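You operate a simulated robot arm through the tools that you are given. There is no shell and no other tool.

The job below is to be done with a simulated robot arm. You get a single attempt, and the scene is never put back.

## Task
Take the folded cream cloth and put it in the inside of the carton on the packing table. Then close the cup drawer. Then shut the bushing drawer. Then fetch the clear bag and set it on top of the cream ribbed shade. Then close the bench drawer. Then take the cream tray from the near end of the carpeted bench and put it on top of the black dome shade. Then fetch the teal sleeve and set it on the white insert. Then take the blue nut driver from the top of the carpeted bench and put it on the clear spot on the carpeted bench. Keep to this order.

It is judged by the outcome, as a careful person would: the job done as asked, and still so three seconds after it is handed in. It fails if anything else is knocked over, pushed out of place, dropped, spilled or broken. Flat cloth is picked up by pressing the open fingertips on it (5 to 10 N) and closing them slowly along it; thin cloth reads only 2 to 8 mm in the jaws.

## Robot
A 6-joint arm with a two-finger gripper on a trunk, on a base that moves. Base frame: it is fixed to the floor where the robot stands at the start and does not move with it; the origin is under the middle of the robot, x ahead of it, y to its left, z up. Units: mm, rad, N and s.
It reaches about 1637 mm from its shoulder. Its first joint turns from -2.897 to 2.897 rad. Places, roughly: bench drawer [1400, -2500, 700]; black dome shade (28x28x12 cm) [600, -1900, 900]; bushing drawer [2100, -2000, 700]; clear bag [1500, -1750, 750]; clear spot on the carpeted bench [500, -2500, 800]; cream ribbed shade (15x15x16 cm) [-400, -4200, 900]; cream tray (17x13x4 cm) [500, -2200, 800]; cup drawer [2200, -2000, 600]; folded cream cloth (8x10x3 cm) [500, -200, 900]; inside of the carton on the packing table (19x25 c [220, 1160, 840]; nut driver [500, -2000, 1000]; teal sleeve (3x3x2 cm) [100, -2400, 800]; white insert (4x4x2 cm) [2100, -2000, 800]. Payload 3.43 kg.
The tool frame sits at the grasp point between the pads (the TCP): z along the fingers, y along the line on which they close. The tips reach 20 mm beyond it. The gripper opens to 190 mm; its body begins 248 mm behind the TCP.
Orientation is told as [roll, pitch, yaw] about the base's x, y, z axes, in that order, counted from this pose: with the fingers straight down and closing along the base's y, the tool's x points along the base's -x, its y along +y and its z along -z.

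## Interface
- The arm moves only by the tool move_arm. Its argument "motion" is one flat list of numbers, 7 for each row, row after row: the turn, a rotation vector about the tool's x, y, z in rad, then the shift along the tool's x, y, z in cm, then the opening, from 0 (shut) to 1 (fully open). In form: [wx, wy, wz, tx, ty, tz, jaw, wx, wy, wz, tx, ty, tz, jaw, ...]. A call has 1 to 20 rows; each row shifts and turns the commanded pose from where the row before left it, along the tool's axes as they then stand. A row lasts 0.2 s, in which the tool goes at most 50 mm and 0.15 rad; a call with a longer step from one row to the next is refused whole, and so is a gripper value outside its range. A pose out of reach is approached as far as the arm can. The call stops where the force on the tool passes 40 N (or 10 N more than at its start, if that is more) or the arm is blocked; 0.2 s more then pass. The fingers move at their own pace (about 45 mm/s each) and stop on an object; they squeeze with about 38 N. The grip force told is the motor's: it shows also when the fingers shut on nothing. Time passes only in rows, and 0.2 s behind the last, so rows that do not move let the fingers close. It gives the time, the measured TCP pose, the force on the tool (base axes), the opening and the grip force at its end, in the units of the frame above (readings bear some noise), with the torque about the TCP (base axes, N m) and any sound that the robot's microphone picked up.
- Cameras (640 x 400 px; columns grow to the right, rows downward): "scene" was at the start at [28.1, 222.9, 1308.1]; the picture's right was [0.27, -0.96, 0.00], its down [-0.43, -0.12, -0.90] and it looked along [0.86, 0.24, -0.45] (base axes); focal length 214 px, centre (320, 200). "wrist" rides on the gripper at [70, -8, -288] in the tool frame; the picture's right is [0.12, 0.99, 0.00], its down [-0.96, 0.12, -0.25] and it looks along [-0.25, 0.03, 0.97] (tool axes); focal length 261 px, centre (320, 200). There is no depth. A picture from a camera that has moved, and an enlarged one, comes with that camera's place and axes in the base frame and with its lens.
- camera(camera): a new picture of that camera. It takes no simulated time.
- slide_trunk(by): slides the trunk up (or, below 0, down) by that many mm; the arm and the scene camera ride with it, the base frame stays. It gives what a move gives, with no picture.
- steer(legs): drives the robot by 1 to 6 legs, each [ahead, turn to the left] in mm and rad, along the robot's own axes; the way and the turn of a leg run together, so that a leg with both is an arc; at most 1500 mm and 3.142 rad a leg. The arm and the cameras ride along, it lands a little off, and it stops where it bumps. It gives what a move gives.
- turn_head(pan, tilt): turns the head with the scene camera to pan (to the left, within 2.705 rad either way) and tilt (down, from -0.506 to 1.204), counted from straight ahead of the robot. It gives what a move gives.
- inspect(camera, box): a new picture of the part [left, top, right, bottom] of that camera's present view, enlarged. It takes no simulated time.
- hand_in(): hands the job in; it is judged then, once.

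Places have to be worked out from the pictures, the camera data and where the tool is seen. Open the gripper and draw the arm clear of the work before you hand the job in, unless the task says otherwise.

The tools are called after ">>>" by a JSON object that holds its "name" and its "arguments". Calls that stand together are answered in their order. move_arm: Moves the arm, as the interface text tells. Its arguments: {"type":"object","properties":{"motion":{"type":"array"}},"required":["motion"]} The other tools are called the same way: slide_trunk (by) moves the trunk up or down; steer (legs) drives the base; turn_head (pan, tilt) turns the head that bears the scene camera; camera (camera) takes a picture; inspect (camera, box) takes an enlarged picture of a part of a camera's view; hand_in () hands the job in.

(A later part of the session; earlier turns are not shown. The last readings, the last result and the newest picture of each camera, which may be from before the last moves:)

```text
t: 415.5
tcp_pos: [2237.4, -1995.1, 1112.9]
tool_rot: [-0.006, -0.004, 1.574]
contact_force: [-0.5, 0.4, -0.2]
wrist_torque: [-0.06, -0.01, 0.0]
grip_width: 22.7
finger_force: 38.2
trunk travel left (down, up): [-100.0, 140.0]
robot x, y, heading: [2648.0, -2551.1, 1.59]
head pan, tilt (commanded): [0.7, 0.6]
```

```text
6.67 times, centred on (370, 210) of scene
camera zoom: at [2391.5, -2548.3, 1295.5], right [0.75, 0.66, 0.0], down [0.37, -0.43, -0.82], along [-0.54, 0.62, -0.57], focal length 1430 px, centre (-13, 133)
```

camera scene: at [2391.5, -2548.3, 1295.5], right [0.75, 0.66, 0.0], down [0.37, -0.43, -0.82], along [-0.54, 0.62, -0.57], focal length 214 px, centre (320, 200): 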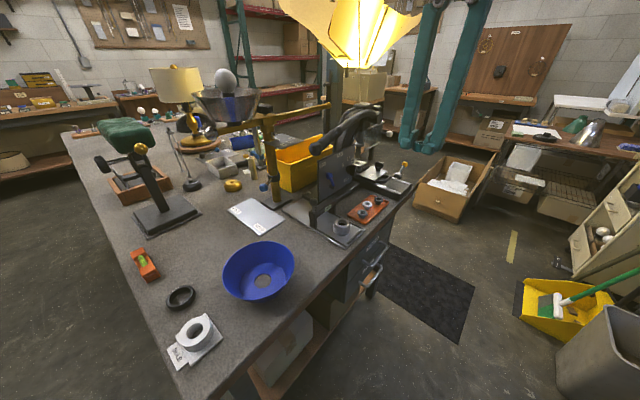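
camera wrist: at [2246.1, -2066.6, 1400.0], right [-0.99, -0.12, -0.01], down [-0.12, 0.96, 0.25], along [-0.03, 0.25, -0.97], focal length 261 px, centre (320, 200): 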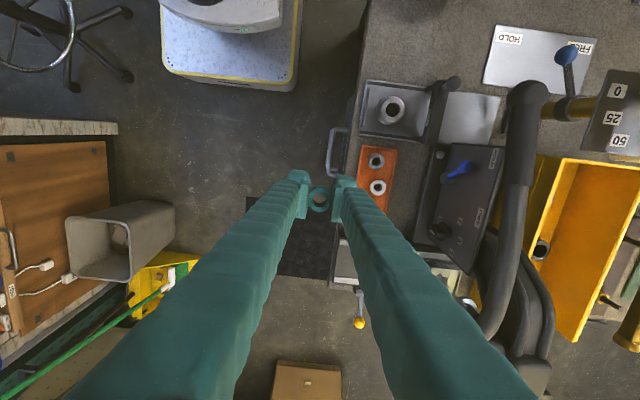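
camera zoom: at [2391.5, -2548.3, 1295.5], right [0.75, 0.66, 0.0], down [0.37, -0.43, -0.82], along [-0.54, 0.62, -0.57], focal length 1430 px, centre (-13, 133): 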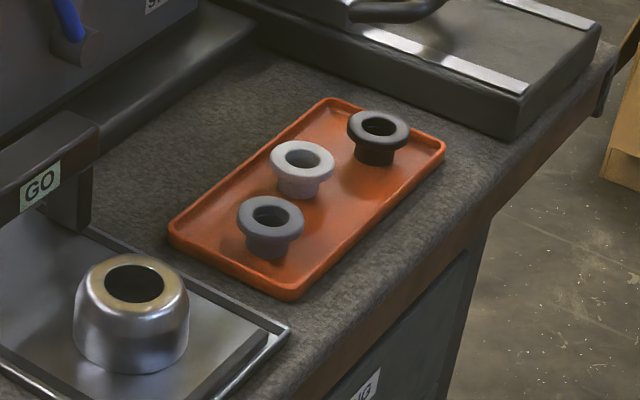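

The white insert is a flanged bush (flange ≈34 mm) near (2110, -1970). I come lower and beside it to measure it more accurately.

>>> {"name": "move_arm", "arguments": {"motion": [0, 0, 0, -0.25, 1.4, 3.8, 0.08, 0, 0, 0, -0.25, 1.4, 3.8, 0.08, 0, 0, 0, -0.25, 1.4, 3.8, 0.08, 0, 0, 0, -0.25, 1.4, 3.8, 0.08, 0, 0, 0, 0, 0, 0, 0.08]}}

>>> {"name": "camera", "arguments": {"camera": "wrist"}}

>>> {"name": "inspect", "arguments": {"camera": "wrist", "box": [280, 120, 440, 220]}}

```text
t: 416.7
tcp_pos: [2181.2, -1985.9, 959.8]
tool_rot: [-0.005, -0.002, 1.576]
contact_force: [0.3, 0.1, 0.3]
wrist_torque: [0.0, 0.0, -0.01]
grip_width: 22.6
finger_force: 37.9
trunk travel left (down, up): [-100.0, 140.0]
robot x, y, heading: [2646.1, -2548.2, 1.587]
head pan, tilt (commanded): [0.7, 0.6]
```

```text
taken
camera wrist: at [2190.6, -2056.1, 1247.6], right [-0.99, -0.12, -0.01], down [-0.12, 0.96, 0.25], along [-0.03, 0.25, -0.97], focal length 261 px, centre (320, 200)
```

wrist: 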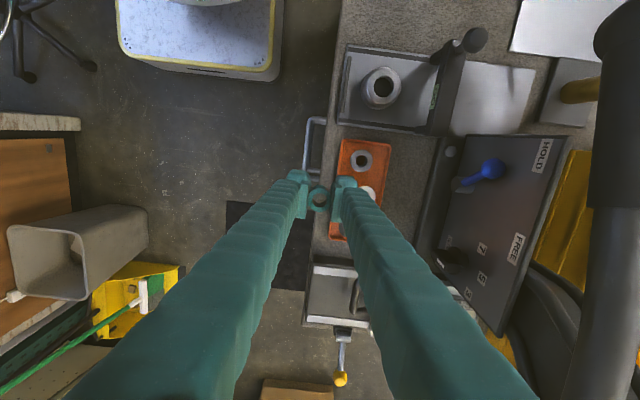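

```text
4.00 times, centred on (360, 170) of wrist
camera zoom: at [2190.6, -2056.1, 1247.6], right [-0.99, -0.12, -0.01], down [-0.12, 0.96, 0.25], along [-0.03, 0.25, -0.97], focal length 1043 px, centre (160, 320)
```

zoom: 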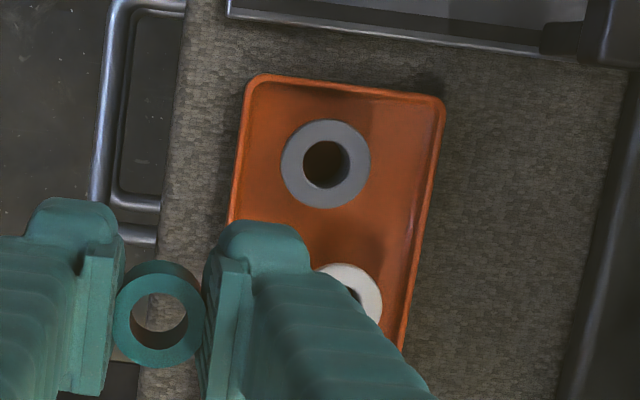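

The finger hides part of the white insert; I shift 55 mm in +y so that it appears ahead of the fingertips.

>>> {"name": "move_arm", "arguments": {"motion": [0, 0, 0, -2.8, 1.0, 0, 0.08, 0, 0, 0, -2.8, 1.0, 0, 0.08, 0, 0, 0, 0, 0, 0, 0.08]}}

>>> {"name": "inspect", "arguments": {"camera": "wrist", "box": [280, 90, 440, 215]}}

```text
t: 417.5
tcp_pos: [2161.8, -1930.8, 961.7]
tool_rot: [-0.005, -0.005, 1.576]
contact_force: [0.4, -0.1, -0.8]
wrist_torque: [-0.03, -0.03, 0.0]
grip_width: 22.6
finger_force: 37.7
trunk travel left (down, up): [-100.0, 140.0]
robot x, y, heading: [2647.6, -2550.8, 1.588]
head pan, tilt (commanded): [0.7, 0.6]
```

```text
3.20 times, centred on (360, 152) of wrist
camera zoom: at [2170.4, -2000.8, 1248.6], right [-0.99, -0.12, -0.01], down [-0.12, 0.96, 0.25], along [-0.03, 0.25, -0.97], focal length 834 px, centre (192, 352)
```

zoom: 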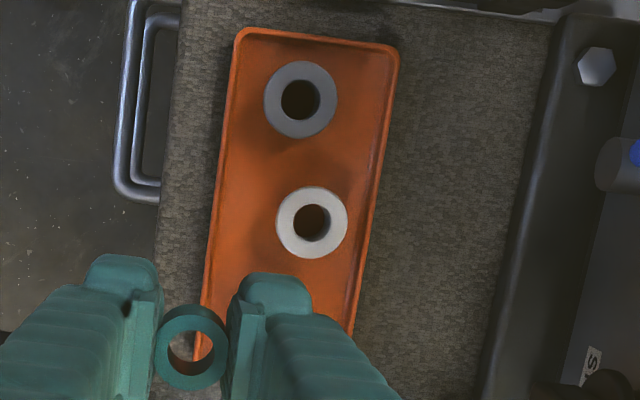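

Using the sleeve's own image as reference, the insert is +43 mm (tool x) and +53 mm (tool y) from it. I make that move at this height and view it again.

>>> {"name": "move_arm", "arguments": {"motion": [0, 0, 0, 2.16, 2.64, 0, 0.08, 0, 0, 0, 2.17, 2.63, 0, 0.08, 0, 0, 0, 0, 0, 0, 0.08]}}

>>> {"name": "inspect", "arguments": {"camera": "wrist", "box": [260, 140, 380, 240]}}

>>> {"name": "inspect", "arguments": {"camera": "scene", "box": [320, 140, 420, 230]}}

```text
t: 418.3
tcp_pos: [2109.8, -1972.6, 960.8]
tool_rot: [-0.007, -0.002, 1.572]
contact_force: [0.5, -0.4, 0.4]
wrist_torque: [-0.02, 0.02, 0.0]
grip_width: 22.4
finger_force: 37.8
trunk travel left (down, up): [-100.0, 140.0]
robot x, y, heading: [2650.9, -2552.3, 1.589]
head pan, tilt (commanded): [0.7, 0.6]
```

```text
4.00 times, centred on (320, 190) of wrist
camera zoom: at [2118.3, -2044.2, 1248.7], right [-0.99, -0.12, -0.01], down [-0.12, 0.96, 0.25], along [-0.03, 0.25, -0.97], focal length 1043 px, centre (320, 240)
```

zoom: 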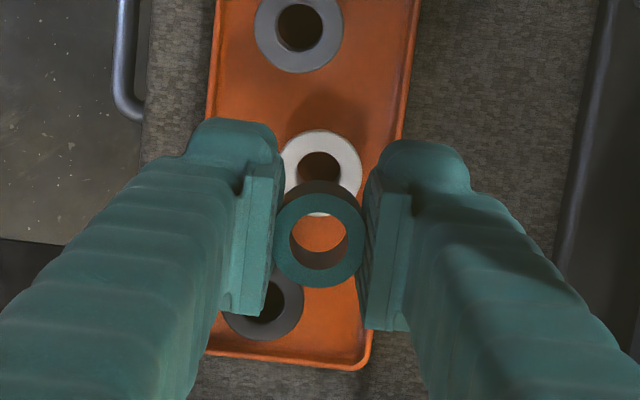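

```text
4.44 times, centred on (370, 185) of scene
camera zoom: at [2391.6, -2548.3, 1295.6], right [0.75, 0.66, 0.0], down [0.37, -0.43, -0.82], along [-0.54, 0.62, -0.57], focal length 953 px, centre (98, 267)
```

zoom: 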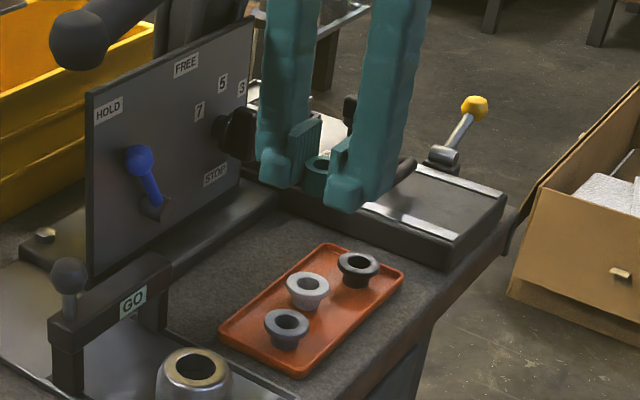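

Aligned within about 1.5 mm; I nudge that and descend to TCP≈888, just above the flange.

>>> {"name": "move_arm", "arguments": {"motion": [0, 0, 0, 0.15, 0, 3.0, 0.08, 0, 0, 0, 0, 0, 3.0, 0.08, 0, 0, 0, 0, 0, 1.2, 0.08, 0, 0, 0, 0, 0, 0, 0.08]}}

>>> {"name": "inspect", "arguments": {"camera": "wrist", "box": [260, 140, 380, 240]}}

>>> {"name": "inspect", "arguments": {"camera": "scene", "box": [330, 160, 410, 220]}}

```text
t: 419.3
tcp_pos: [2110.5, -1974.2, 888.1]
tool_rot: [-0.004, -0.004, 1.574]
contact_force: [-0.3, -0.4, 0.5]
wrist_torque: [0.0, -0.03, -0.03]
grip_width: 22.5
finger_force: 38.3
trunk travel left (down, up): [-100.0, 140.0]
robot x, y, heading: [2646.5, -2550.9, 1.589]
head pan, tilt (commanded): [0.7, 0.6]
```

```text
4.00 times, centred on (320, 190) of wrist
camera zoom: at [2118.6, -2045.5, 1175.9], right [-0.99, -0.12, -0.01], down [-0.12, 0.96, 0.25], along [-0.03, 0.25, -0.97], focal length 1043 px, centre (320, 240)
```

zoom: 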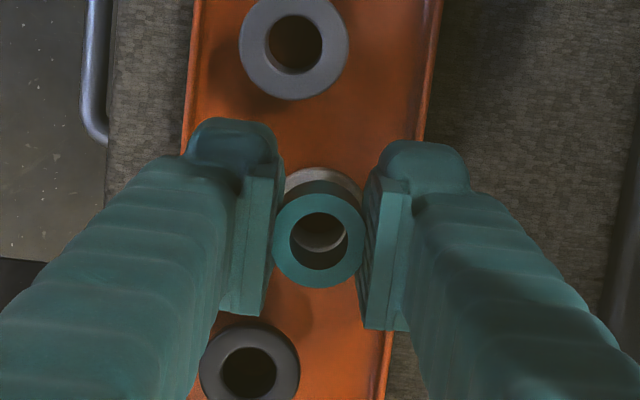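

```text
6.67 times, centred on (370, 190) of scene
camera zoom: at [2391.6, -2548.4, 1295.5], right [0.75, 0.66, 0.0], down [0.37, -0.43, -0.82], along [-0.54, 0.62, -0.57], focal length 1430 px, centre (-13, 267)
```

zoom: 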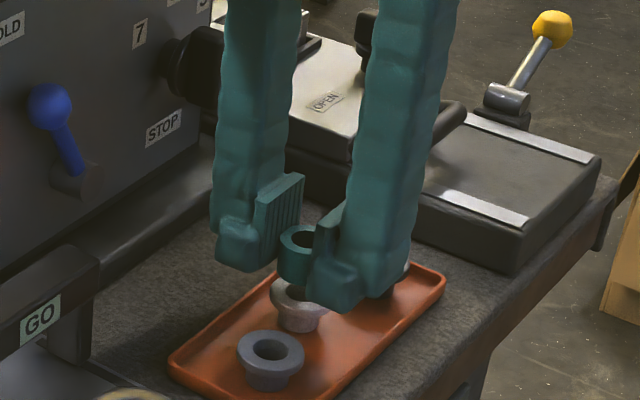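

I zoom in tightly to judge the concentricity through the sleeve's hole.

>>> {"name": "inspect", "arguments": {"camera": "wrist", "box": [300, 165, 345, 215]}}

>>> {"name": "inspect", "arguments": {"camera": "scene", "box": [355, 185, 395, 215]}}

```text
8.00 times, centred on (322, 190) of wrist
camera zoom: at [2118.6, -2045.5, 1175.9], right [-0.99, -0.12, -0.01], down [-0.12, 0.96, 0.25], along [-0.03, 0.25, -0.97], focal length 2085 px, centre (300, 280)
```

zoom: 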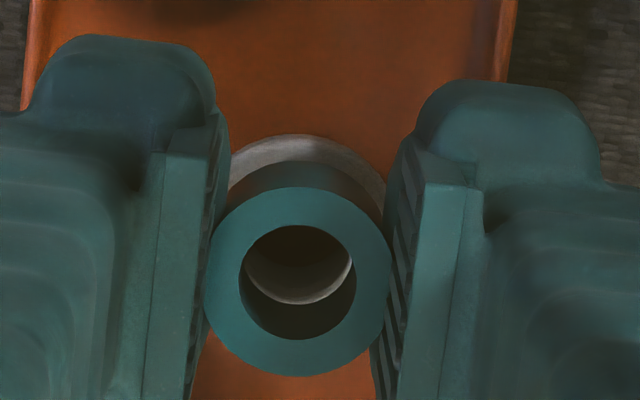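

```text
13.33 times, centred on (375, 200) of scene
camera zoom: at [2391.6, -2548.4, 1295.5], right [0.75, 0.66, 0.0], down [0.37, -0.43, -0.82], along [-0.54, 0.62, -0.57], focal length 2860 px, centre (-413, 200)
```

zoom: 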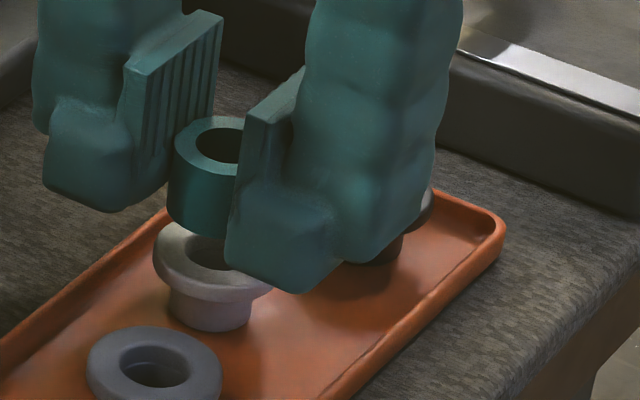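

The sleeve is about 2 mm off toward tool +x; I correct that and creep downward.

>>> {"name": "move_arm", "arguments": {"motion": [0, 0, 0, -0.22, 0, 0.5, 0.08, 0, 0, 0, 0, 0, 0.5, 0.08, 0, 0, 0, 0, 0, 0, 0.08]}}

>>> {"name": "inspect", "arguments": {"camera": "wrist", "box": [300, 165, 345, 215]}}

>>> {"name": "inspect", "arguments": {"camera": "scene", "box": [355, 185, 395, 215]}}

```text
t: 420.1
tcp_pos: [2110.6, -1972.3, 878.7]
tool_rot: [-0.005, -0.002, 1.574]
contact_force: [0.0, -0.2, -0.3]
wrist_torque: [0.03, 0.0, 0.01]
grip_width: 22.8
finger_force: 38.1
trunk travel left (down, up): [-100.0, 140.0]
robot x, y, heading: [2647.2, -2549.4, 1.59]
head pan, tilt (commanded): [0.7, 0.6]
```

```text
8.00 times, centred on (322, 190) of wrist
camera zoom: at [2118.6, -2043.3, 1166.3], right [-0.99, -0.12, -0.01], down [-0.12, 0.96, 0.25], along [-0.03, 0.25, -0.97], focal length 2085 px, centre (300, 280)
```

zoom: 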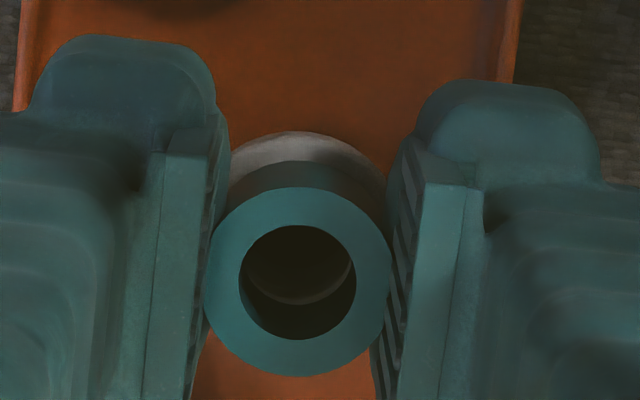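

```text
13.33 times, centred on (375, 200) of scene
camera zoom: at [2391.6, -2548.4, 1295.6], right [0.75, 0.66, 0.0], down [0.37, -0.43, -0.82], along [-0.54, 0.62, -0.57], focal length 2860 px, centre (-413, 200)
```

zoom: 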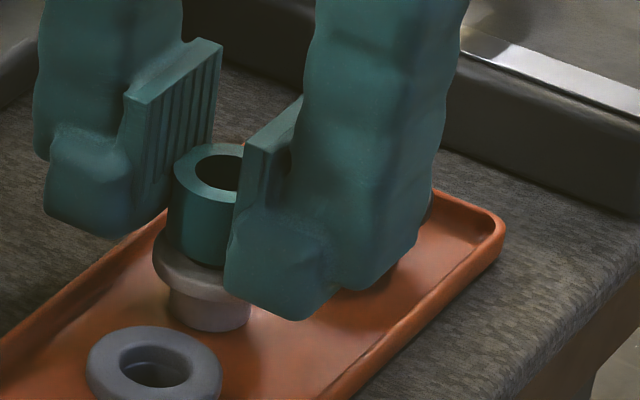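

The geometry in the picture now shows the sleeve concentric with the flange (within a fraction of a millimetre). I creep down to contact.

>>> {"name": "move_arm", "arguments": {"motion": [0, 0, 0, 0, 0, 0.25, 0.08, 0, 0, 0, 0, 0, 0.2, 0.08, 0, 0, 0, 0, 0, 0, 0.08]}}

>>> {"name": "inspect", "arguments": {"camera": "scene", "box": [355, 185, 395, 215]}}

```text
t: 420.9
tcp_pos: [2111.4, -1972.2, 875.1]
tool_rot: [-0.005, -0.003, 1.575]
contact_force: [0.5, -0.1, -0.8]
wrist_torque: [0.02, 0.04, 0.04]
grip_width: 22.5
finger_force: 37.9
trunk travel left (down, up): [-100.0, 140.0]
robot x, y, heading: [2646.7, -2551.5, 1.592]
head pan, tilt (commanded): [0.7, 0.6]
```

```text
13.33 times, centred on (375, 200) of scene
camera zoom: at [2391.6, -2548.4, 1295.6], right [0.75, 0.66, 0.0], down [0.37, -0.43, -0.82], along [-0.54, 0.62, -0.57], focal length 2860 px, centre (-413, 200)
```

zoom: 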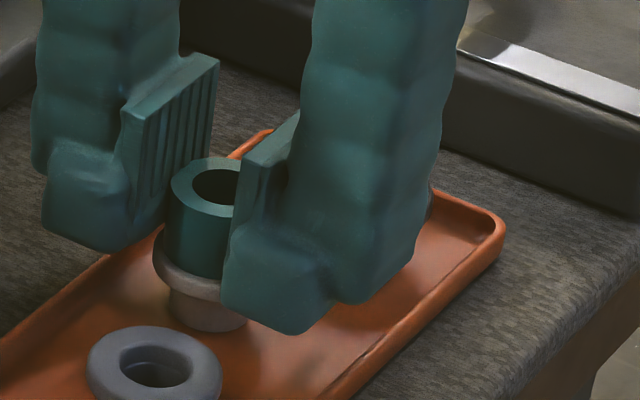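

Almost there; 1 mm steps now.

>>> {"name": "move_arm", "arguments": {"motion": [0, 0, 0, 0, 0, 0.15, 0.08, 0, 0, 0, 0, 0, 0, 0.08]}}

>>> {"name": "move_arm", "arguments": {"motion": [0, 0, 0, 0, 0, 0.15, 0.08, 0, 0, 0, 0, 0, 0, 0.08]}}

>>> {"name": "inspect", "arguments": {"camera": "scene", "box": [355, 185, 395, 215]}}

```text
t: 421.5
tcp_pos: [2110.4, -1973.0, 873.5]
tool_rot: [-0.005, -0.003, 1.576]
contact_force: [0.4, 0.0, 9.4]
wrist_torque: [0.03, 0.01, -0.01]
grip_width: 22.5
finger_force: 38.1
trunk travel left (down, up): [-100.0, 140.0]
robot x, y, heading: [2646.9, -2552.7, 1.589]
head pan, tilt (commanded): [0.7, 0.6]
```

```text
t: 422.1
tcp_pos: [2109.7, -1971.9, 874.3]
tool_rot: [-0.003, -0.006, 1.574]
contact_force: [0.4, 1.7, 28.7]
wrist_torque: [0.05, -0.03, 0.0]
grip_width: 22.8
finger_force: 37.8
trunk travel left (down, up): [-100.0, 140.0]
robot x, y, heading: [2645.2, -2545.7, 1.588]
head pan, tilt (commanded): [0.7, 0.6]
```

```text
13.33 times, centred on (375, 200) of scene
camera zoom: at [2392.2, -2549.0, 1296.0], right [0.75, 0.66, 0.0], down [0.37, -0.43, -0.83], along [-0.54, 0.62, -0.56], focal length 2860 px, centre (-413, 200)
```

zoom: 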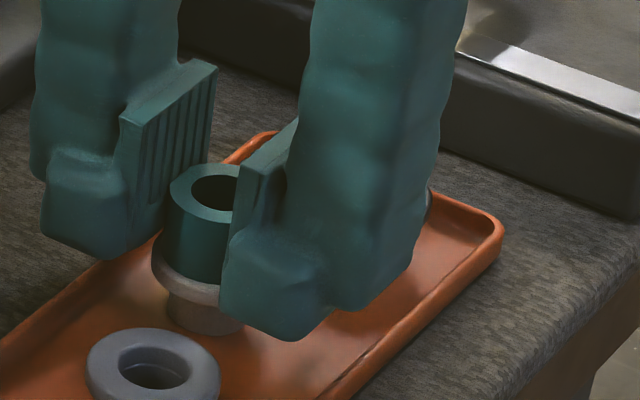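

Firm central contact (29 N, almost no moment). I relax by 2 mm and then open slowly to about 42 mm.

>>> {"name": "move_arm", "arguments": {"motion": [0, 0, 0, 0, 0, -0.2, 0.08, 0, 0, 0, 0, 0, 0, 0.08]}}

>>> {"name": "move_arm", "arguments": {"motion": [0, 0, 0, 0, 0, 0, 0.13, 0, 0, 0, 0, 0, 0, 0.16, 0, 0, 0, 0, 0, 0, 0.19, 0, 0, 0, 0, 0, 0, 0.22, 0, 0, 0, 0, 0, 0, 0.22]}}

>>> {"name": "inspect", "arguments": {"camera": "scene", "box": [355, 185, 395, 215]}}

>>> {"name": "inspect", "arguments": {"camera": "wrist", "box": [280, 150, 360, 230]}}

```text
t: 422.7
tcp_pos: [2111.4, -1972.0, 873.5]
tool_rot: [-0.006, -0.003, 1.574]
contact_force: [-0.9, 0.9, 17.3]
wrist_torque: [0.04, 0.0, -0.03]
grip_width: 22.6
finger_force: 38.3
trunk travel left (down, up): [-100.0, 140.0]
robot x, y, heading: [2647.7, -2548.8, 1.583]
head pan, tilt (commanded): [0.7, 0.6]
```

```text
t: 423.9
tcp_pos: [2109.9, -1971.8, 873.5]
tool_rot: [-0.005, -0.004, 1.573]
contact_force: [-0.1, 0.0, 0.3]
wrist_torque: [0.01, 0.02, 0.0]
grip_width: 41.7
finger_force: 0.1
trunk travel left (down, up): [-100.0, 140.0]
robot x, y, heading: [2646.4, -2548.9, 1.585]
head pan, tilt (commanded): [0.7, 0.6]
```

```text
13.33 times, centred on (375, 200) of scene
camera zoom: at [2391.6, -2548.4, 1295.5], right [0.75, 0.66, 0.0], down [0.37, -0.43, -0.82], along [-0.54, 0.62, -0.57], focal length 2860 px, centre (-413, 200)
```

zoom: 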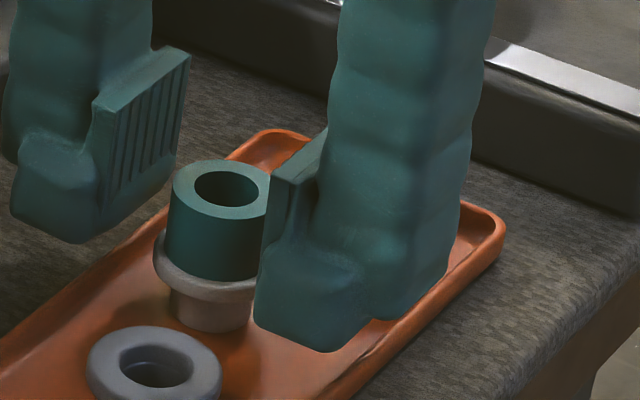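

```text
5.00 times, centred on (320, 190) of wrist
camera zoom: at [2118.5, -2043.6, 1160.7], right [-0.99, -0.12, -0.01], down [-0.12, 0.96, 0.25], along [-0.03, 0.25, -0.97], focal length 1303 px, centre (320, 250)
```

zoom: 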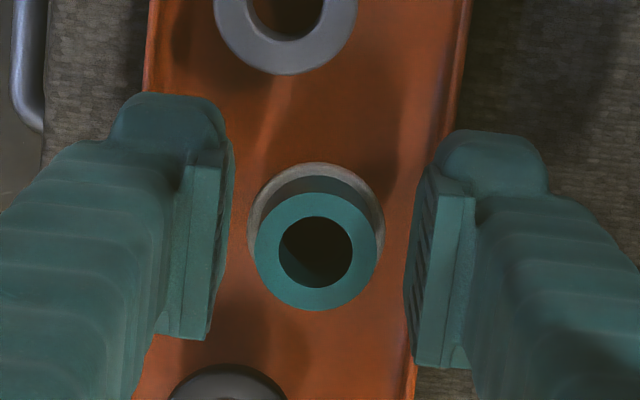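

The sleeve stands neatly centred on the white insert. I rise straight up and check.

>>> {"name": "move_arm", "arguments": {"motion": [0, 0, 0, 0, 0, -1, 0.22, 0, 0, 0, 0, 0, -2.5, 0.22, 0, 0, 0, 0, 0, -4.5, 0.22, 0, 0, 0, 0, 0, -4.5, 0.22, 0, 0, 0, 0, 0, -4.5, 0.22, 0, 0, 0, 0, 0, -4.5, 0.22, 0, 0, 0, 0, 0, -4.5, 0.22]}}

>>> {"name": "inspect", "arguments": {"camera": "scene", "box": [340, 175, 420, 235]}}

>>> {"name": "camera", "arguments": {"camera": "wrist"}}

```text
t: 425.5
tcp_pos: [2107.6, -1973.5, 1132.6]
tool_rot: [-0.008, -0.004, 1.575]
contact_force: [0.6, -0.1, -0.2]
wrist_torque: [-0.06, 0.01, -0.01]
grip_width: 41.9
finger_force: 0.1
trunk travel left (down, up): [-100.0, 140.0]
robot x, y, heading: [2646.3, -2553.6, 1.587]
head pan, tilt (commanded): [0.7, 0.6]
```

```text
6.67 times, centred on (380, 205) of scene
camera zoom: at [2391.5, -2548.3, 1295.5], right [0.75, 0.66, 0.0], down [0.37, -0.43, -0.82], along [-0.54, 0.62, -0.57], focal length 1430 px, centre (-80, 167)
```

zoom: 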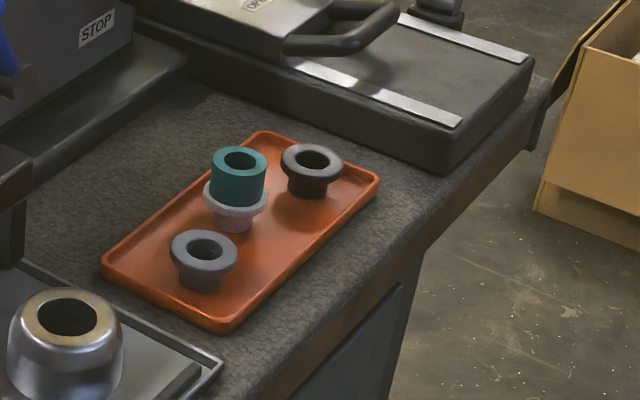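

```text
taken
camera wrist: at [2116.7, -2043.6, 1420.5], right [-0.99, -0.12, -0.01], down [-0.12, 0.96, 0.25], along [-0.02, 0.25, -0.97], focal length 261 px, centre (320, 200)
```

wrist: 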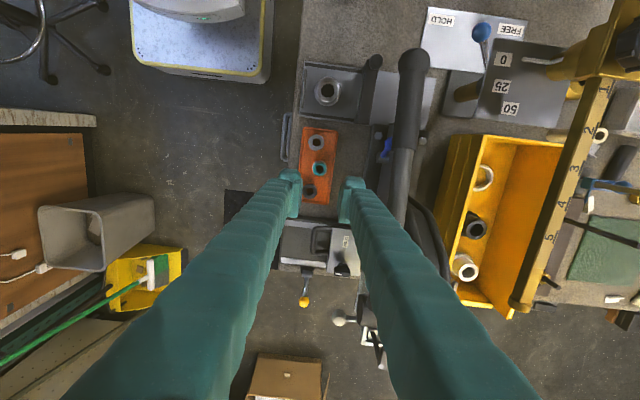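

The sleeve placement is good. Last, the blue nut driver: I retract the arm and drive to the back aisle, from where both the driver and the clear spot are reachable.

>>> {"name": "move_arm", "arguments": {"motion": [0, 0, 0, 0.9, -4.8, 0, 0.4, 0, 0, 0, 0.9, -4.8, 0, 0.4, 0, 0, 0, 0.9, -4.8, 0, 0.4, 0, 0, 0, 0.9, -4.8, 0, 0.4, 0, 0, 0, 0.9, -4.8, 0, 0.4, 0, 0, 0, 0.9, -4.8, 0, 0.4, 0, 0, 0, 0.9, -4.8, 0, 0.4, 0, 0, 0, 0.9, -4.8, 0, 0.4, 0, 0, 0, 0.9, -4.8, 0, 0.4, 0, 0, 0, 0.9, -4.8, 0, 0.4]}}

>>> {"name": "steer", "arguments": {"legs": [[-430, 0], [0, 1.555]]}}

```text
t: 427.7
tcp_pos: [2589.7, -2060.9, 1135.9]
tool_rot: [-0.004, -0.004, 1.574]
contact_force: [-1.1, 1.0, -0.3]
wrist_torque: [-0.05, -0.09, 0.01]
grip_width: 75.9
finger_force: 0.1
trunk travel left (down, up): [-100.0, 140.0]
robot x, y, heading: [2647.3, -2549.4, 1.586]
head pan, tilt (commanded): [0.7, 0.6]
```

```text
t: 434.3
tcp_pos: [2166.2, -3032.1, 1135.9]
tool_rot: [-0.005, -0.003, 3.128]
contact_force: [0.2, -0.3, -0.1]
wrist_torque: [-0.02, -0.02, -0.03]
grip_width: 75.8
finger_force: 0.1
trunk travel left (down, up): [-100.0, 140.0]
robot x, y, heading: [2654.8, -2980.0, -3.145]
head pan, tilt (commanded): [0.7, 0.6]
```

Aligned with the aisle. I drive 1500 mm, then check.

>>> {"name": "steer", "arguments": {"legs": [[1500, 0]]}}

>>> {"name": "turn_head", "arguments": {"pan": -0.8, "tilt": 0.5}}

>>> {"name": "camera", "arguments": {"camera": "scene"}}

```text
t: 441.7
tcp_pos: [653.8, -3027.5, 1135.0]
tool_rot: [-0.005, -0.004, 3.125]
contact_force: [0.3, -1.1, 0.6]
wrist_torque: [-0.02, 0.02, 0.01]
grip_width: 75.9
finger_force: 0.1
trunk travel left (down, up): [-100.0, 140.0]
robot x, y, heading: [1142.4, -2980.5, 3.136]
head pan, tilt (commanded): [0.7, 0.6]
```

```text
t: 443.3
tcp_pos: [654.0, -3027.9, 1135.0]
tool_rot: [-0.006, -0.004, 3.125]
contact_force: [-0.9, -0.3, -0.4]
wrist_torque: [0.0, -0.02, -0.03]
grip_width: 76.2
finger_force: 0.1
trunk travel left (down, up): [-100.0, 140.0]
robot x, y, heading: [1143.8, -2979.8, 3.14]
head pan, tilt (commanded): [-0.799, 0.499]
```

```text
taken
camera scene: at [1131.6, -3122.5, 1304.1], right [0.62, 0.78, 0.0], down [0.38, -0.3, -0.87], along [-0.69, 0.54, -0.48], focal length 214 px, centre (320, 200)
```

scene: 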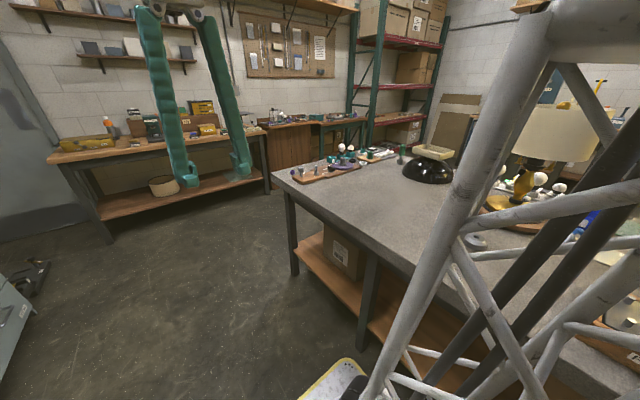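

I go another 400 mm, then raise the trunk for extra reach.

>>> {"name": "steer", "arguments": {"legs": [[400, 0]]}}

>>> {"name": "slide_trunk", "arguments": {"by": 135}}

>>> {"name": "camera", "arguments": {"camera": "scene"}}

```text
t: 445.8
tcp_pos: [252.4, -3024.2, 1134.8]
tool_rot: [-0.004, -0.004, 3.122]
contact_force: [0.6, 0.1, -0.4]
wrist_torque: [-0.02, 0.0, 0.01]
grip_width: 76.1
finger_force: 0.1
trunk travel left (down, up): [-100.0, 140.0]
robot x, y, heading: [740.3, -2978.5, 3.138]
head pan, tilt (commanded): [-0.799, 0.499]
```

```text
t: 447.5
tcp_pos: [252.0, -3025.5, 1270.2]
tool_rot: [-0.005, -0.003, 3.124]
contact_force: [0.0, 0.2, 0.4]
wrist_torque: [0.0, -0.02, -0.01]
grip_width: 76.1
finger_force: 0.0
trunk travel left (down, up): [-235.0, 5.0]
robot x, y, heading: [741.2, -2976.6, 3.141]
head pan, tilt (commanded): [-0.799, 0.499]
```

```text
taken
camera scene: at [730.1, -3119.9, 1440.1], right [0.63, 0.78, 0.0], down [0.37, -0.3, -0.88], along [-0.68, 0.55, -0.47], focal length 214 px, centre (320, 200)
```

scene: 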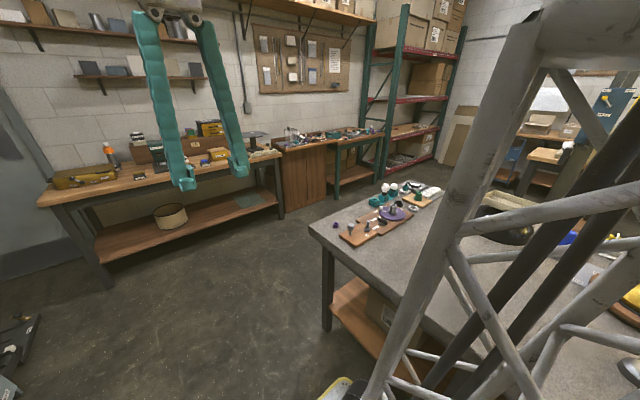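

I swing the arm over the bench's clear rear part at a safe height, then rotate the tool so it faces +y.

>>> {"name": "move_arm", "arguments": {"motion": [0, 0, 0, 1.48, -4.25, 0.7, 0.4, 0, 0, 0, 1.48, -4.25, 0.7, 0.4, 0, 0, 0, 1.48, -4.25, 0.7, 0.4, 0, 0, 0, 1.48, -4.25, 0.7, 0.4, 0, 0, 0, 1.48, -4.25, 0.7, 0.4, 0, 0, 0, 1.48, -4.25, 0.7, 0.4, 0, 0, 0, 1.48, -4.25, 0.7, 0.4, 0, 0, 0, 1.48, -4.25, 0.7, 0.4, 0, 0, 0, 1.48, -4.25, 0.7, 0.4, 0, 0, 0, 1.48, -4.25, 0.7, 0.4, 0, 0, 0, 4, -2.5, 0, 0.4, 0, 0, 0, 4, -2.5, 0, 0.4, 0, 0, 0, 4, -2.5, 0, 0.4, 0, 0, 0, 4, -2.5, 0, 0.4, 0, 0, 0, 4, -2.5, 0, 0.4, 0, 0, 0, 4, -2.5, 0, 0.4, 0, 0, 0, 4, -2.5, 0, 0.4, 0, 0, 0, 4, -2.5, 0, 0.4]}}

>>> {"name": "move_arm", "arguments": {"motion": [0, 0, 0.1412, 0, 0, 0, 0.4, 0, 0, 0.1412, 0, 0, 0, 0.4, 0, 0, 0.1412, 0, 0, 0, 0.4, 0, 0, 0.1412, 0, 0, 0, 0.4, 0, 0, 0.1412, 0, 0, 0, 0.4, 0, 0, 0.1412, 0, 0, 0, 0.4, 0, 0, 0.1412, 0, 0, 0, 0.4, 0, 0, 0.1412, 0, 0, 0, 0.4, 0, 0, 0.1412, 0, 0, 0, 0.4, 0, 0, 0.1412, 0, 0, 0, 0.4, 0, 0, 0.1412, 0, 0, 0, 0.4]}}

>>> {"name": "camera", "arguments": {"camera": "wrist"}}

>>> {"name": "camera", "arguments": {"camera": "scene"}}

```text
t: 451.3
tcp_pos: [732.1, -2407.8, 1202.1]
tool_rot: [-0.007, -0.004, 3.124]
contact_force: [0.2, 0.4, 0.0]
wrist_torque: [0.17, -0.11, -0.01]
grip_width: 75.9
finger_force: 0.0
trunk travel left (down, up): [-235.0, 5.0]
robot x, y, heading: [741.3, -2978.2, 3.138]
head pan, tilt (commanded): [-0.799, 0.499]
```

```text
t: 453.7
tcp_pos: [732.4, -2407.9, 1202.3]
tool_rot: [0.002, -0.004, 1.568]
contact_force: [-0.1, 0.2, -0.4]
wrist_torque: [0.02, -0.01, 0.02]
grip_width: 76.1
finger_force: 0.0
trunk travel left (down, up): [-235.0, 5.0]
robot x, y, heading: [742.8, -2976.5, 3.138]
head pan, tilt (commanded): [-0.799, 0.499]
```

```text
taken
camera wrist: at [742.4, -2479.1, 1489.0], right [-0.99, -0.12, 0.0], down [-0.11, 0.96, 0.25], along [-0.03, 0.25, -0.97], focal length 261 px, centre (320, 200)
```

wrist: 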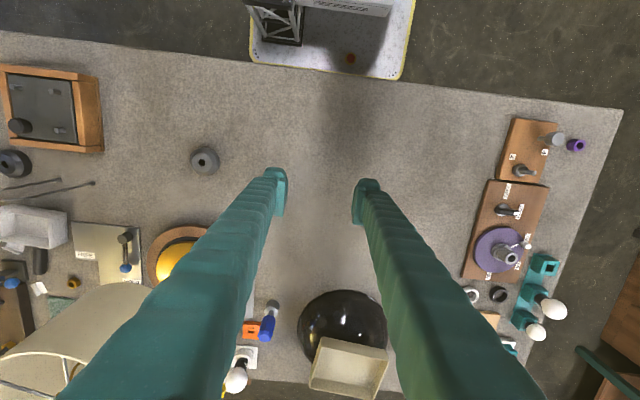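

```text
taken
camera scene: at [737.8, -3111.4, 1439.7], right [0.72, 0.69, 0.0], down [0.33, -0.35, -0.88], along [-0.61, 0.63, -0.48], focal length 214 px, centre (320, 200)
```

scene: 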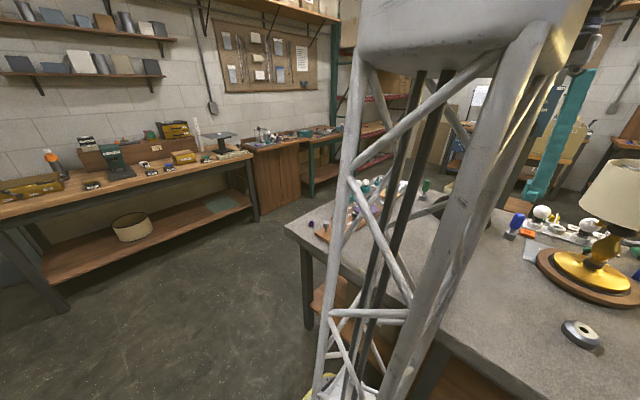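

The blue driver is visible ahead beyond my fingers. I enlarge it and the clear area.

>>> {"name": "inspect", "arguments": {"camera": "wrist", "box": [220, 270, 320, 370]}}

>>> {"name": "inspect", "arguments": {"camera": "wrist", "box": [340, 80, 580, 230]}}

>>> {"name": "inspect", "arguments": {"camera": "scene", "box": [460, 180, 640, 300]}}

```text
4.00 times, centred on (270, 320) of wrist
camera zoom: at [742.4, -2479.1, 1489.0], right [-0.99, -0.12, 0.0], down [-0.11, 0.96, 0.25], along [-0.03, 0.25, -0.97], focal length 1043 px, centre (520, -280)
```

zoom: 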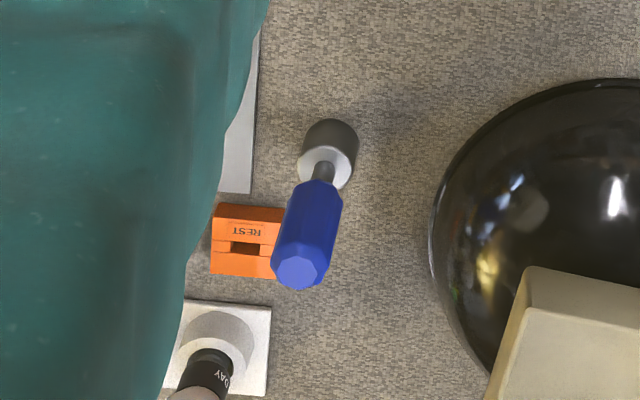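

```text
2.67 times, centred on (460, 155) of wrist
camera zoom: at [742.4, -2479.1, 1489.0], right [-0.99, -0.12, 0.0], down [-0.11, 0.96, 0.25], along [-0.03, 0.25, -0.97], focal length 695 px, centre (-53, 320)
```

zoom: 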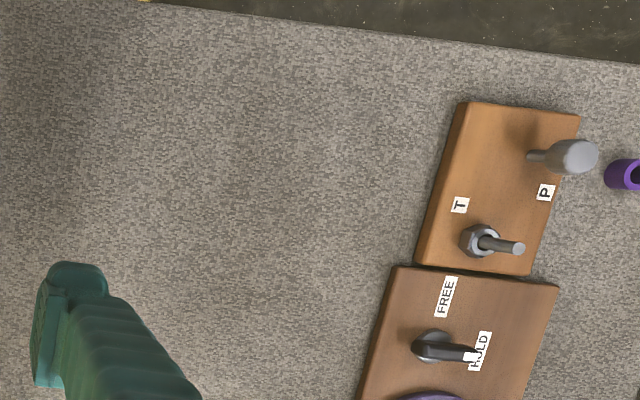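

```text
3.33 times, centred on (550, 240) of scene
camera zoom: at [737.8, -3111.4, 1439.7], right [0.72, 0.69, 0.0], down [0.33, -0.35, -0.88], along [-0.61, 0.63, -0.48], focal length 715 px, centre (-447, 67)
```

zoom: 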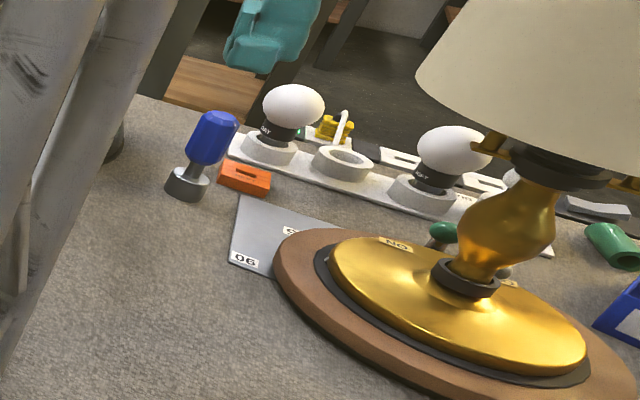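

The driver stands upright on its socket at about (820, -1981): socket base, blue hex handle from z≈878 to 955. I move along x≈735 past the lamp, lowering, then across to above the driver.

>>> {"name": "move_arm", "arguments": {"motion": [0, 0, 0, -4.7, 0, 1.3, 0.42, 0, 0, 0, -4.7, 0, 1.3, 0.42, 0, 0, 0, -4.7, 0, 1.3, 0.42, 0, 0, 0, -4.7, 0, 1.3, 0.42, 0, 0, 0, -4.7, 0, 1.3, 0.42, 0, 0, 0, -4.7, 0, 1.3, 0.42, 0, 0, 0, -4.7, 0, 1.3, 0.42, 0, 0, 0, -4.7, 0, 1.3, 0.42, 0, 0, 0, 0, 0, 0, 0.42]}}

>>> {"name": "camera", "arguments": {"camera": "wrist"}}

```text
t: 455.7
tcp_pos: [731.0, -2031.7, 1098.6]
tool_rot: [0.003, -0.004, 1.569]
contact_force: [-0.3, 0.3, -0.7]
wrist_torque: [-0.15, 0.02, -0.02]
grip_width: 79.7
finger_force: 0.2
trunk travel left (down, up): [-235.0, 5.0]
robot x, y, heading: [738.6, -2979.3, 3.14]
head pan, tilt (commanded): [-0.799, 0.499]
```

```text
taken
camera wrist: at [742.8, -2102.1, 1386.0], right [-0.99, -0.12, 0.0], down [-0.11, 0.96, 0.25], along [-0.03, 0.25, -0.97], focal length 261 px, centre (320, 200)
```

wrist: 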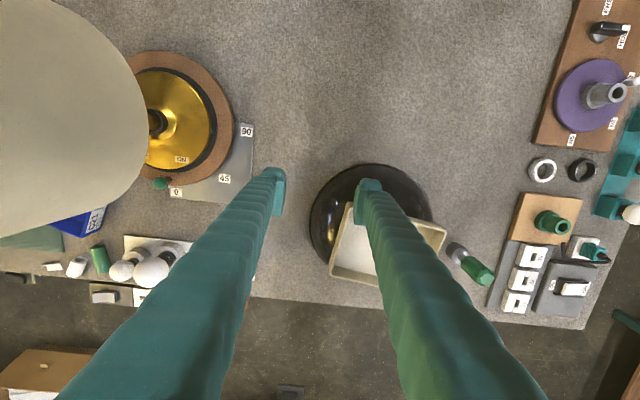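

Moving on to y≈-1981 first (away from the lamp shade), then across to x≈819.

>>> {"name": "move_arm", "arguments": {"motion": [0, 0, 0, -4.9, 0, 0, 0.42, 0, 0, 0, 0, -4.4, 0, 0.42, 0, 0, 0, 0, -4.4, 0, 0.42, 0, 0, 0, 0, 0, 0, 0.42]}}

>>> {"name": "camera", "arguments": {"camera": "wrist"}}

>>> {"name": "inspect", "arguments": {"camera": "wrist", "box": [240, 120, 400, 220]}}

```text
t: 456.7
tcp_pos: [820.4, -1983.5, 1100.7]
tool_rot: [0.003, -0.006, 1.572]
contact_force: [-0.5, -0.1, 1.0]
wrist_torque: [-0.04, 0.02, 0.01]
grip_width: 79.6
finger_force: 0.1
trunk travel left (down, up): [-235.0, 5.0]
robot x, y, heading: [742.2, -2976.3, 3.136]
head pan, tilt (commanded): [-0.799, 0.499]
```

```text
taken
camera wrist: at [830.7, -2054.7, 1388.0], right [-0.99, -0.12, 0.0], down [-0.11, 0.96, 0.25], along [-0.03, 0.25, -0.97], focal length 261 px, centre (320, 200)
```

wrist: 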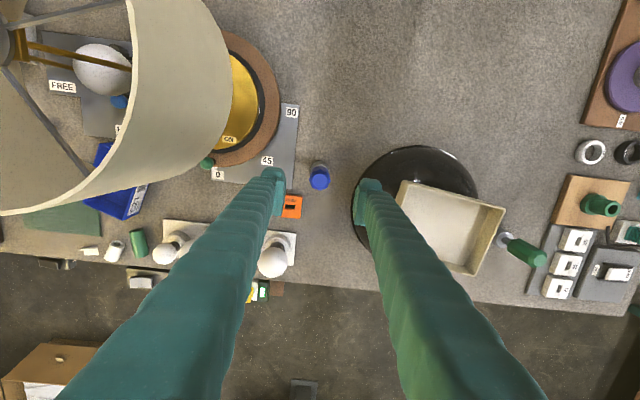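

```text
4.00 times, centred on (320, 170) of wrist
camera zoom: at [830.7, -2054.7, 1388.0], right [-0.99, -0.12, 0.0], down [-0.11, 0.96, 0.25], along [-0.03, 0.25, -0.97], focal length 1043 px, centre (320, 320)
```

zoom: 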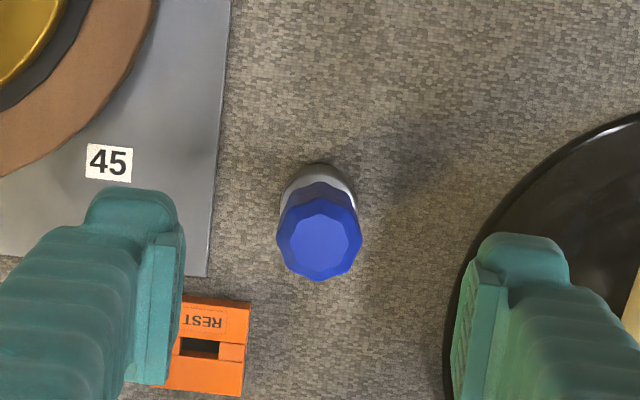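

The driver is centred between the fingers apart from 7 mm in tool x. I correct that and lower to grip the handle at z≈915.

>>> {"name": "move_arm", "arguments": {"motion": [0, 0, 0, -0.7, 0.1, 0, 0.42, 0, 0, 0, 0, 0, 4.6, 0.42, 0, 0, 0, 0, 0, 4.6, 0.42, 0, 0, 0, 0, 0, 4.6, 0.42, 0, 0, 0, 0, 0, 4.0, 0.42, 0, 0, 0, 0, 0, 0, 0.42]}}

>>> {"name": "camera", "arguments": {"camera": "wrist"}}

>>> {"name": "inspect", "arguments": {"camera": "wrist", "box": [240, 120, 400, 220]}}

```text
t: 458.1
tcp_pos: [818.7, -1974.8, 922.0]
tool_rot: [0.004, -0.006, 1.568]
contact_force: [0.2, -0.3, -0.1]
wrist_torque: [0.0, 0.01, -0.01]
grip_width: 80.0
finger_force: 0.0
trunk travel left (down, up): [-235.0, 5.0]
robot x, y, heading: [742.7, -2977.8, 3.137]
head pan, tilt (commanded): [-0.799, 0.499]
```

```text
taken
camera wrist: at [829.2, -2046.3, 1209.2], right [-0.99, -0.12, 0.0], down [-0.11, 0.96, 0.25], along [-0.03, 0.25, -0.97], focal length 261 px, centre (320, 200)
```

wrist: 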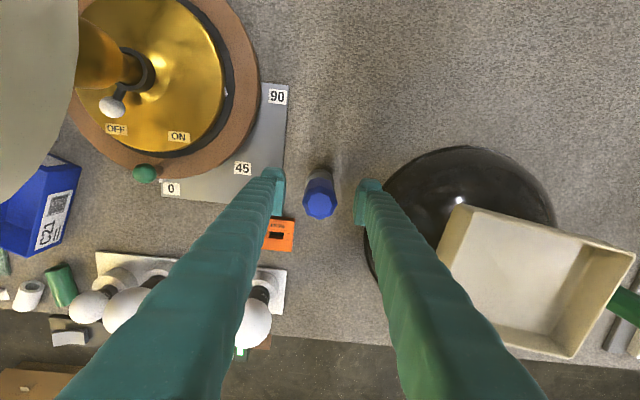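

```text
4.00 times, centred on (320, 170) of wrist
camera zoom: at [829.2, -2046.3, 1209.2], right [-0.99, -0.12, 0.0], down [-0.11, 0.96, 0.25], along [-0.03, 0.25, -0.97], focal length 1043 px, centre (320, 320)
```

zoom: 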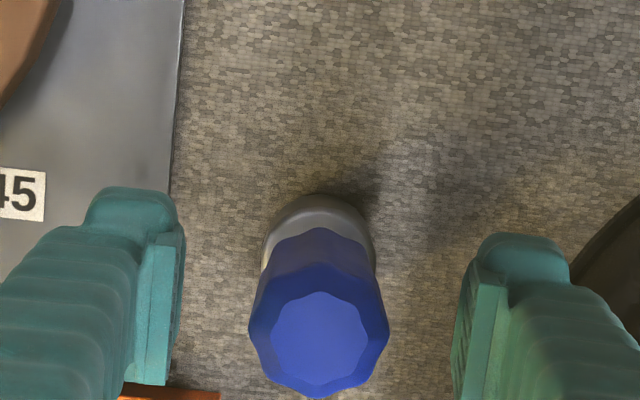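

Centred on the handle. I close on it.

>>> {"name": "move_arm", "arguments": {"motion": [0, 0, 0, 0, 0, 0.4, 0.35, 0, 0, 0, 0, 0, 0, 0.28, 0, 0, 0, 0, 0, 0, 0.22, 0, 0, 0, 0, 0, 0, 0.16, 0, 0, 0, 0, 0, 0, 0.13, 0, 0, 0, 0, 0, 0, 0.13]}}

>>> {"name": "inspect", "arguments": {"camera": "wrist", "box": [240, 120, 400, 220]}}

```text
t: 459.5
tcp_pos: [817.5, -1975.5, 918.4]
tool_rot: [0.003, -0.005, 1.568]
contact_force: [0.1, 0.4, -0.4]
wrist_torque: [-0.03, 0.03, -0.01]
grip_width: 33.9
finger_force: 37.6
trunk travel left (down, up): [-235.0, 5.0]
robot x, y, heading: [738.7, -2976.6, 3.137]
head pan, tilt (commanded): [-0.799, 0.499]
```

```text
4.00 times, centred on (320, 170) of wrist
camera zoom: at [829.1, -2046.0, 1205.5], right [-0.99, -0.12, 0.0], down [-0.11, 0.96, 0.25], along [-0.03, 0.25, -0.97], focal length 1043 px, centre (320, 320)
```

zoom: 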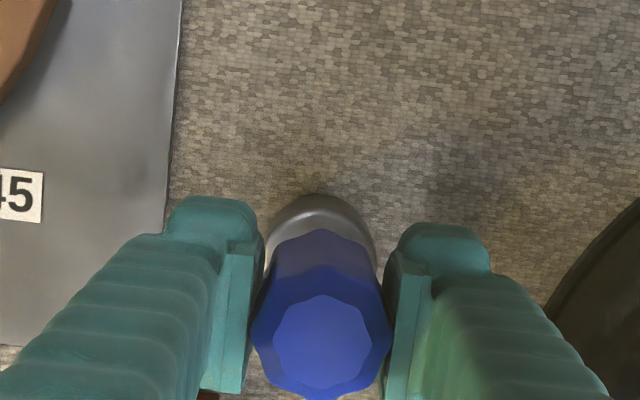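

Gripped at 34 mm. I lift slowly.

>>> {"name": "move_arm", "arguments": {"motion": [0, 0, 0, 0, 0, -0.6, 0.13, 0, 0, 0, 0, 0, -1.5, 0.13, 0, 0, 0, 0, 0, -3.5, 0.13, 0, 0, 0, 0, 0, -4, 0.13, 0, 0, 0, 0, 0, -4, 0.13]}}

>>> {"name": "camera", "arguments": {"camera": "wrist"}}

```text
t: 460.7
tcp_pos: [817.9, -1975.6, 1054.8]
tool_rot: [0.005, -0.006, 1.57]
contact_force: [0.4, 0.2, -1.9]
wrist_torque: [-0.01, 0.05, 0.02]
grip_width: 34.3
finger_force: 38.0
trunk travel left (down, up): [-235.0, 5.0]
robot x, y, heading: [741.9, -2976.4, 3.137]
head pan, tilt (commanded): [-0.799, 0.499]
```

```text
taken
camera wrist: at [828.7, -2046.8, 1341.0], right [-0.99, -0.12, 0.0], down [-0.11, 0.96, 0.25], along [-0.03, 0.25, -0.97], focal length 261 px, centre (320, 200)
```

wrist: 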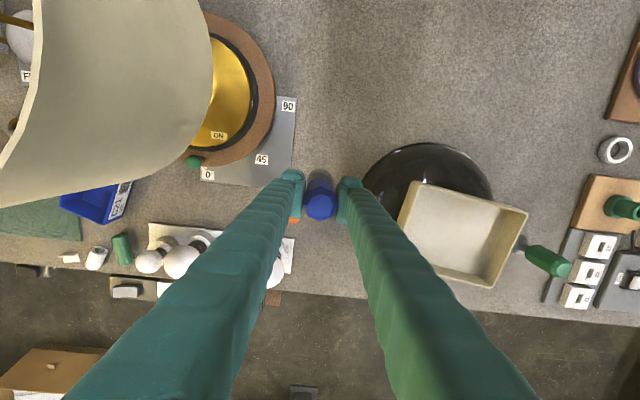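

The driver is lifted upright. I carry it diagonally across the empty part of the bench to the clear spot near (500, -2490).

>>> {"name": "move_arm", "arguments": {"motion": [0, 0, 0, 3.95, 2.45, 0, 0.13, 0, 0, 0, 3.95, 2.45, 0, 0.13, 0, 0, 0, 3.95, 2.45, 0, 0.13, 0, 0, 0, 3.95, 2.45, 0, 0.13, 0, 0, 0, 3.95, 2.45, 0, 0.13, 0, 0, 0, 3.95, 2.45, 0, 0.13, 0, 0, 0, 3.95, 2.45, 0, 0.13, 0, 0, 0, 3.95, 2.45, 0, 0.13, 0, 0, 0, 3.95, 2.45, 0, 0.13, 0, 0, 0, 3.95, 2.45, 0, 0.13, 0, 0, 0, 3.95, 2.45, 0, 0.13, 0, 0, 0, 3.95, 2.45, 0, 0.13, 0, 0, 0, 3.95, 2.45, 0, 0.13, 0, 0, 0, 0, 0, 0, 0.13]}}

>>> {"name": "camera", "arguments": {"camera": "wrist"}}

>>> {"name": "camera", "arguments": {"camera": "scene"}}

```text
t: 463.7
tcp_pos: [498.4, -2489.2, 1052.2]
tool_rot: [0.003, -0.006, 1.57]
contact_force: [0.2, 0.3, -1.3]
wrist_torque: [0.01, 0.02, 0.02]
grip_width: 34.1
finger_force: 38.2
trunk travel left (down, up): [-235.0, 5.0]
robot x, y, heading: [746.1, -2977.8, 3.136]
head pan, tilt (commanded): [-0.799, 0.499]
```

```text
taken
camera wrist: at [509.8, -2560.3, 1339.3], right [-0.99, -0.12, 0.0], down [-0.11, 0.96, 0.25], along [-0.03, 0.25, -0.97], focal length 261 px, centre (320, 200)
```

wrist: 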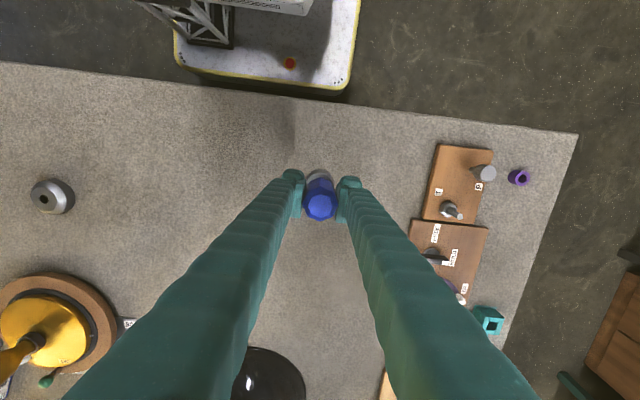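

```text
taken
camera scene: at [737.9, -3111.6, 1439.7], right [0.72, 0.69, 0.0], down [0.33, -0.34, -0.88], along [-0.61, 0.63, -0.48], focal length 214 px, centre (320, 200)
```

scene: 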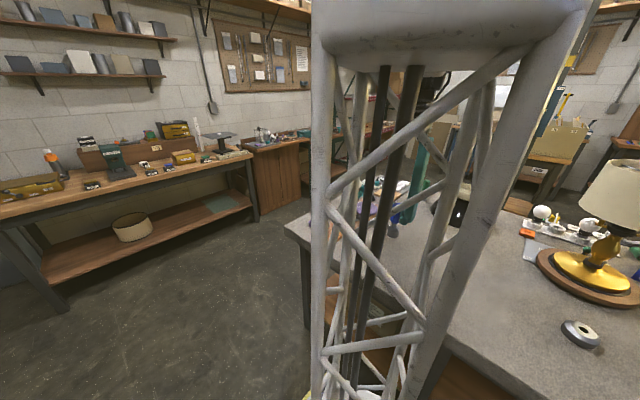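

The surroundings are empty here. I lower the driver to just above the carpet.

>>> {"name": "move_arm", "arguments": {"motion": [0, 0, 0, 0, 0, 4.5, 0.13, 0, 0, 0, 0, 0, 4.5, 0.13, 0, 0, 0, 0, 0, 2.5, 0.13, 0, 0, 0, 0, 0, 0.8, 0.13, 0, 0, 0, 0, 0, 0, 0.13]}}

```text
t: 464.9
tcp_pos: [498.1, -2487.7, 928.8]
tool_rot: [0.004, -0.004, 1.569]
contact_force: [-0.3, -0.2, -2.2]
wrist_torque: [0.01, -0.01, 0.02]
grip_width: 33.9
finger_force: 38.1
trunk travel left (down, up): [-235.0, 5.0]
robot x, y, heading: [741.9, -2979.4, 3.138]
head pan, tilt (commanded): [-0.799, 0.499]
```

>>> {"name": "move_arm", "arguments": {"motion": [0, 0, 0, 0, 0, 0.4, 0.13, 0, 0, 0, 0, 0, 0.3, 0.13, 0, 0, 0, 0, 0, 0, 0.13]}}

```text
t: 465.7
tcp_pos: [499.3, -2486.9, 922.7]
tool_rot: [0.002, -0.006, 1.571]
contact_force: [0.4, 0.7, -1.8]
wrist_torque: [0.02, -0.02, 0.0]
grip_width: 34.0
finger_force: 37.6
trunk travel left (down, up): [-235.0, 5.0]
robot x, y, heading: [738.8, -2975.4, 3.136]
head pan, tilt (commanded): [-0.799, 0.499]
```

Not touching yet; small steps down.

>>> {"name": "move_arm", "arguments": {"motion": [0, 0, 0, 0, 0, 0.2, 0.13, 0, 0, 0, 0, 0, 0.15, 0.13, 0, 0, 0, 0, 0, 0, 0.13]}}

```text
t: 466.5
tcp_pos: [499.1, -2487.9, 919.3]
tool_rot: [0.004, -0.006, 1.569]
contact_force: [-0.2, 0.0, -1.2]
wrist_torque: [0.01, 0.01, -0.04]
grip_width: 34.1
finger_force: 37.7
trunk travel left (down, up): [-235.0, 5.0]
robot x, y, heading: [738.6, -2975.2, 3.135]
head pan, tilt (commanded): [-0.799, 0.499]
```

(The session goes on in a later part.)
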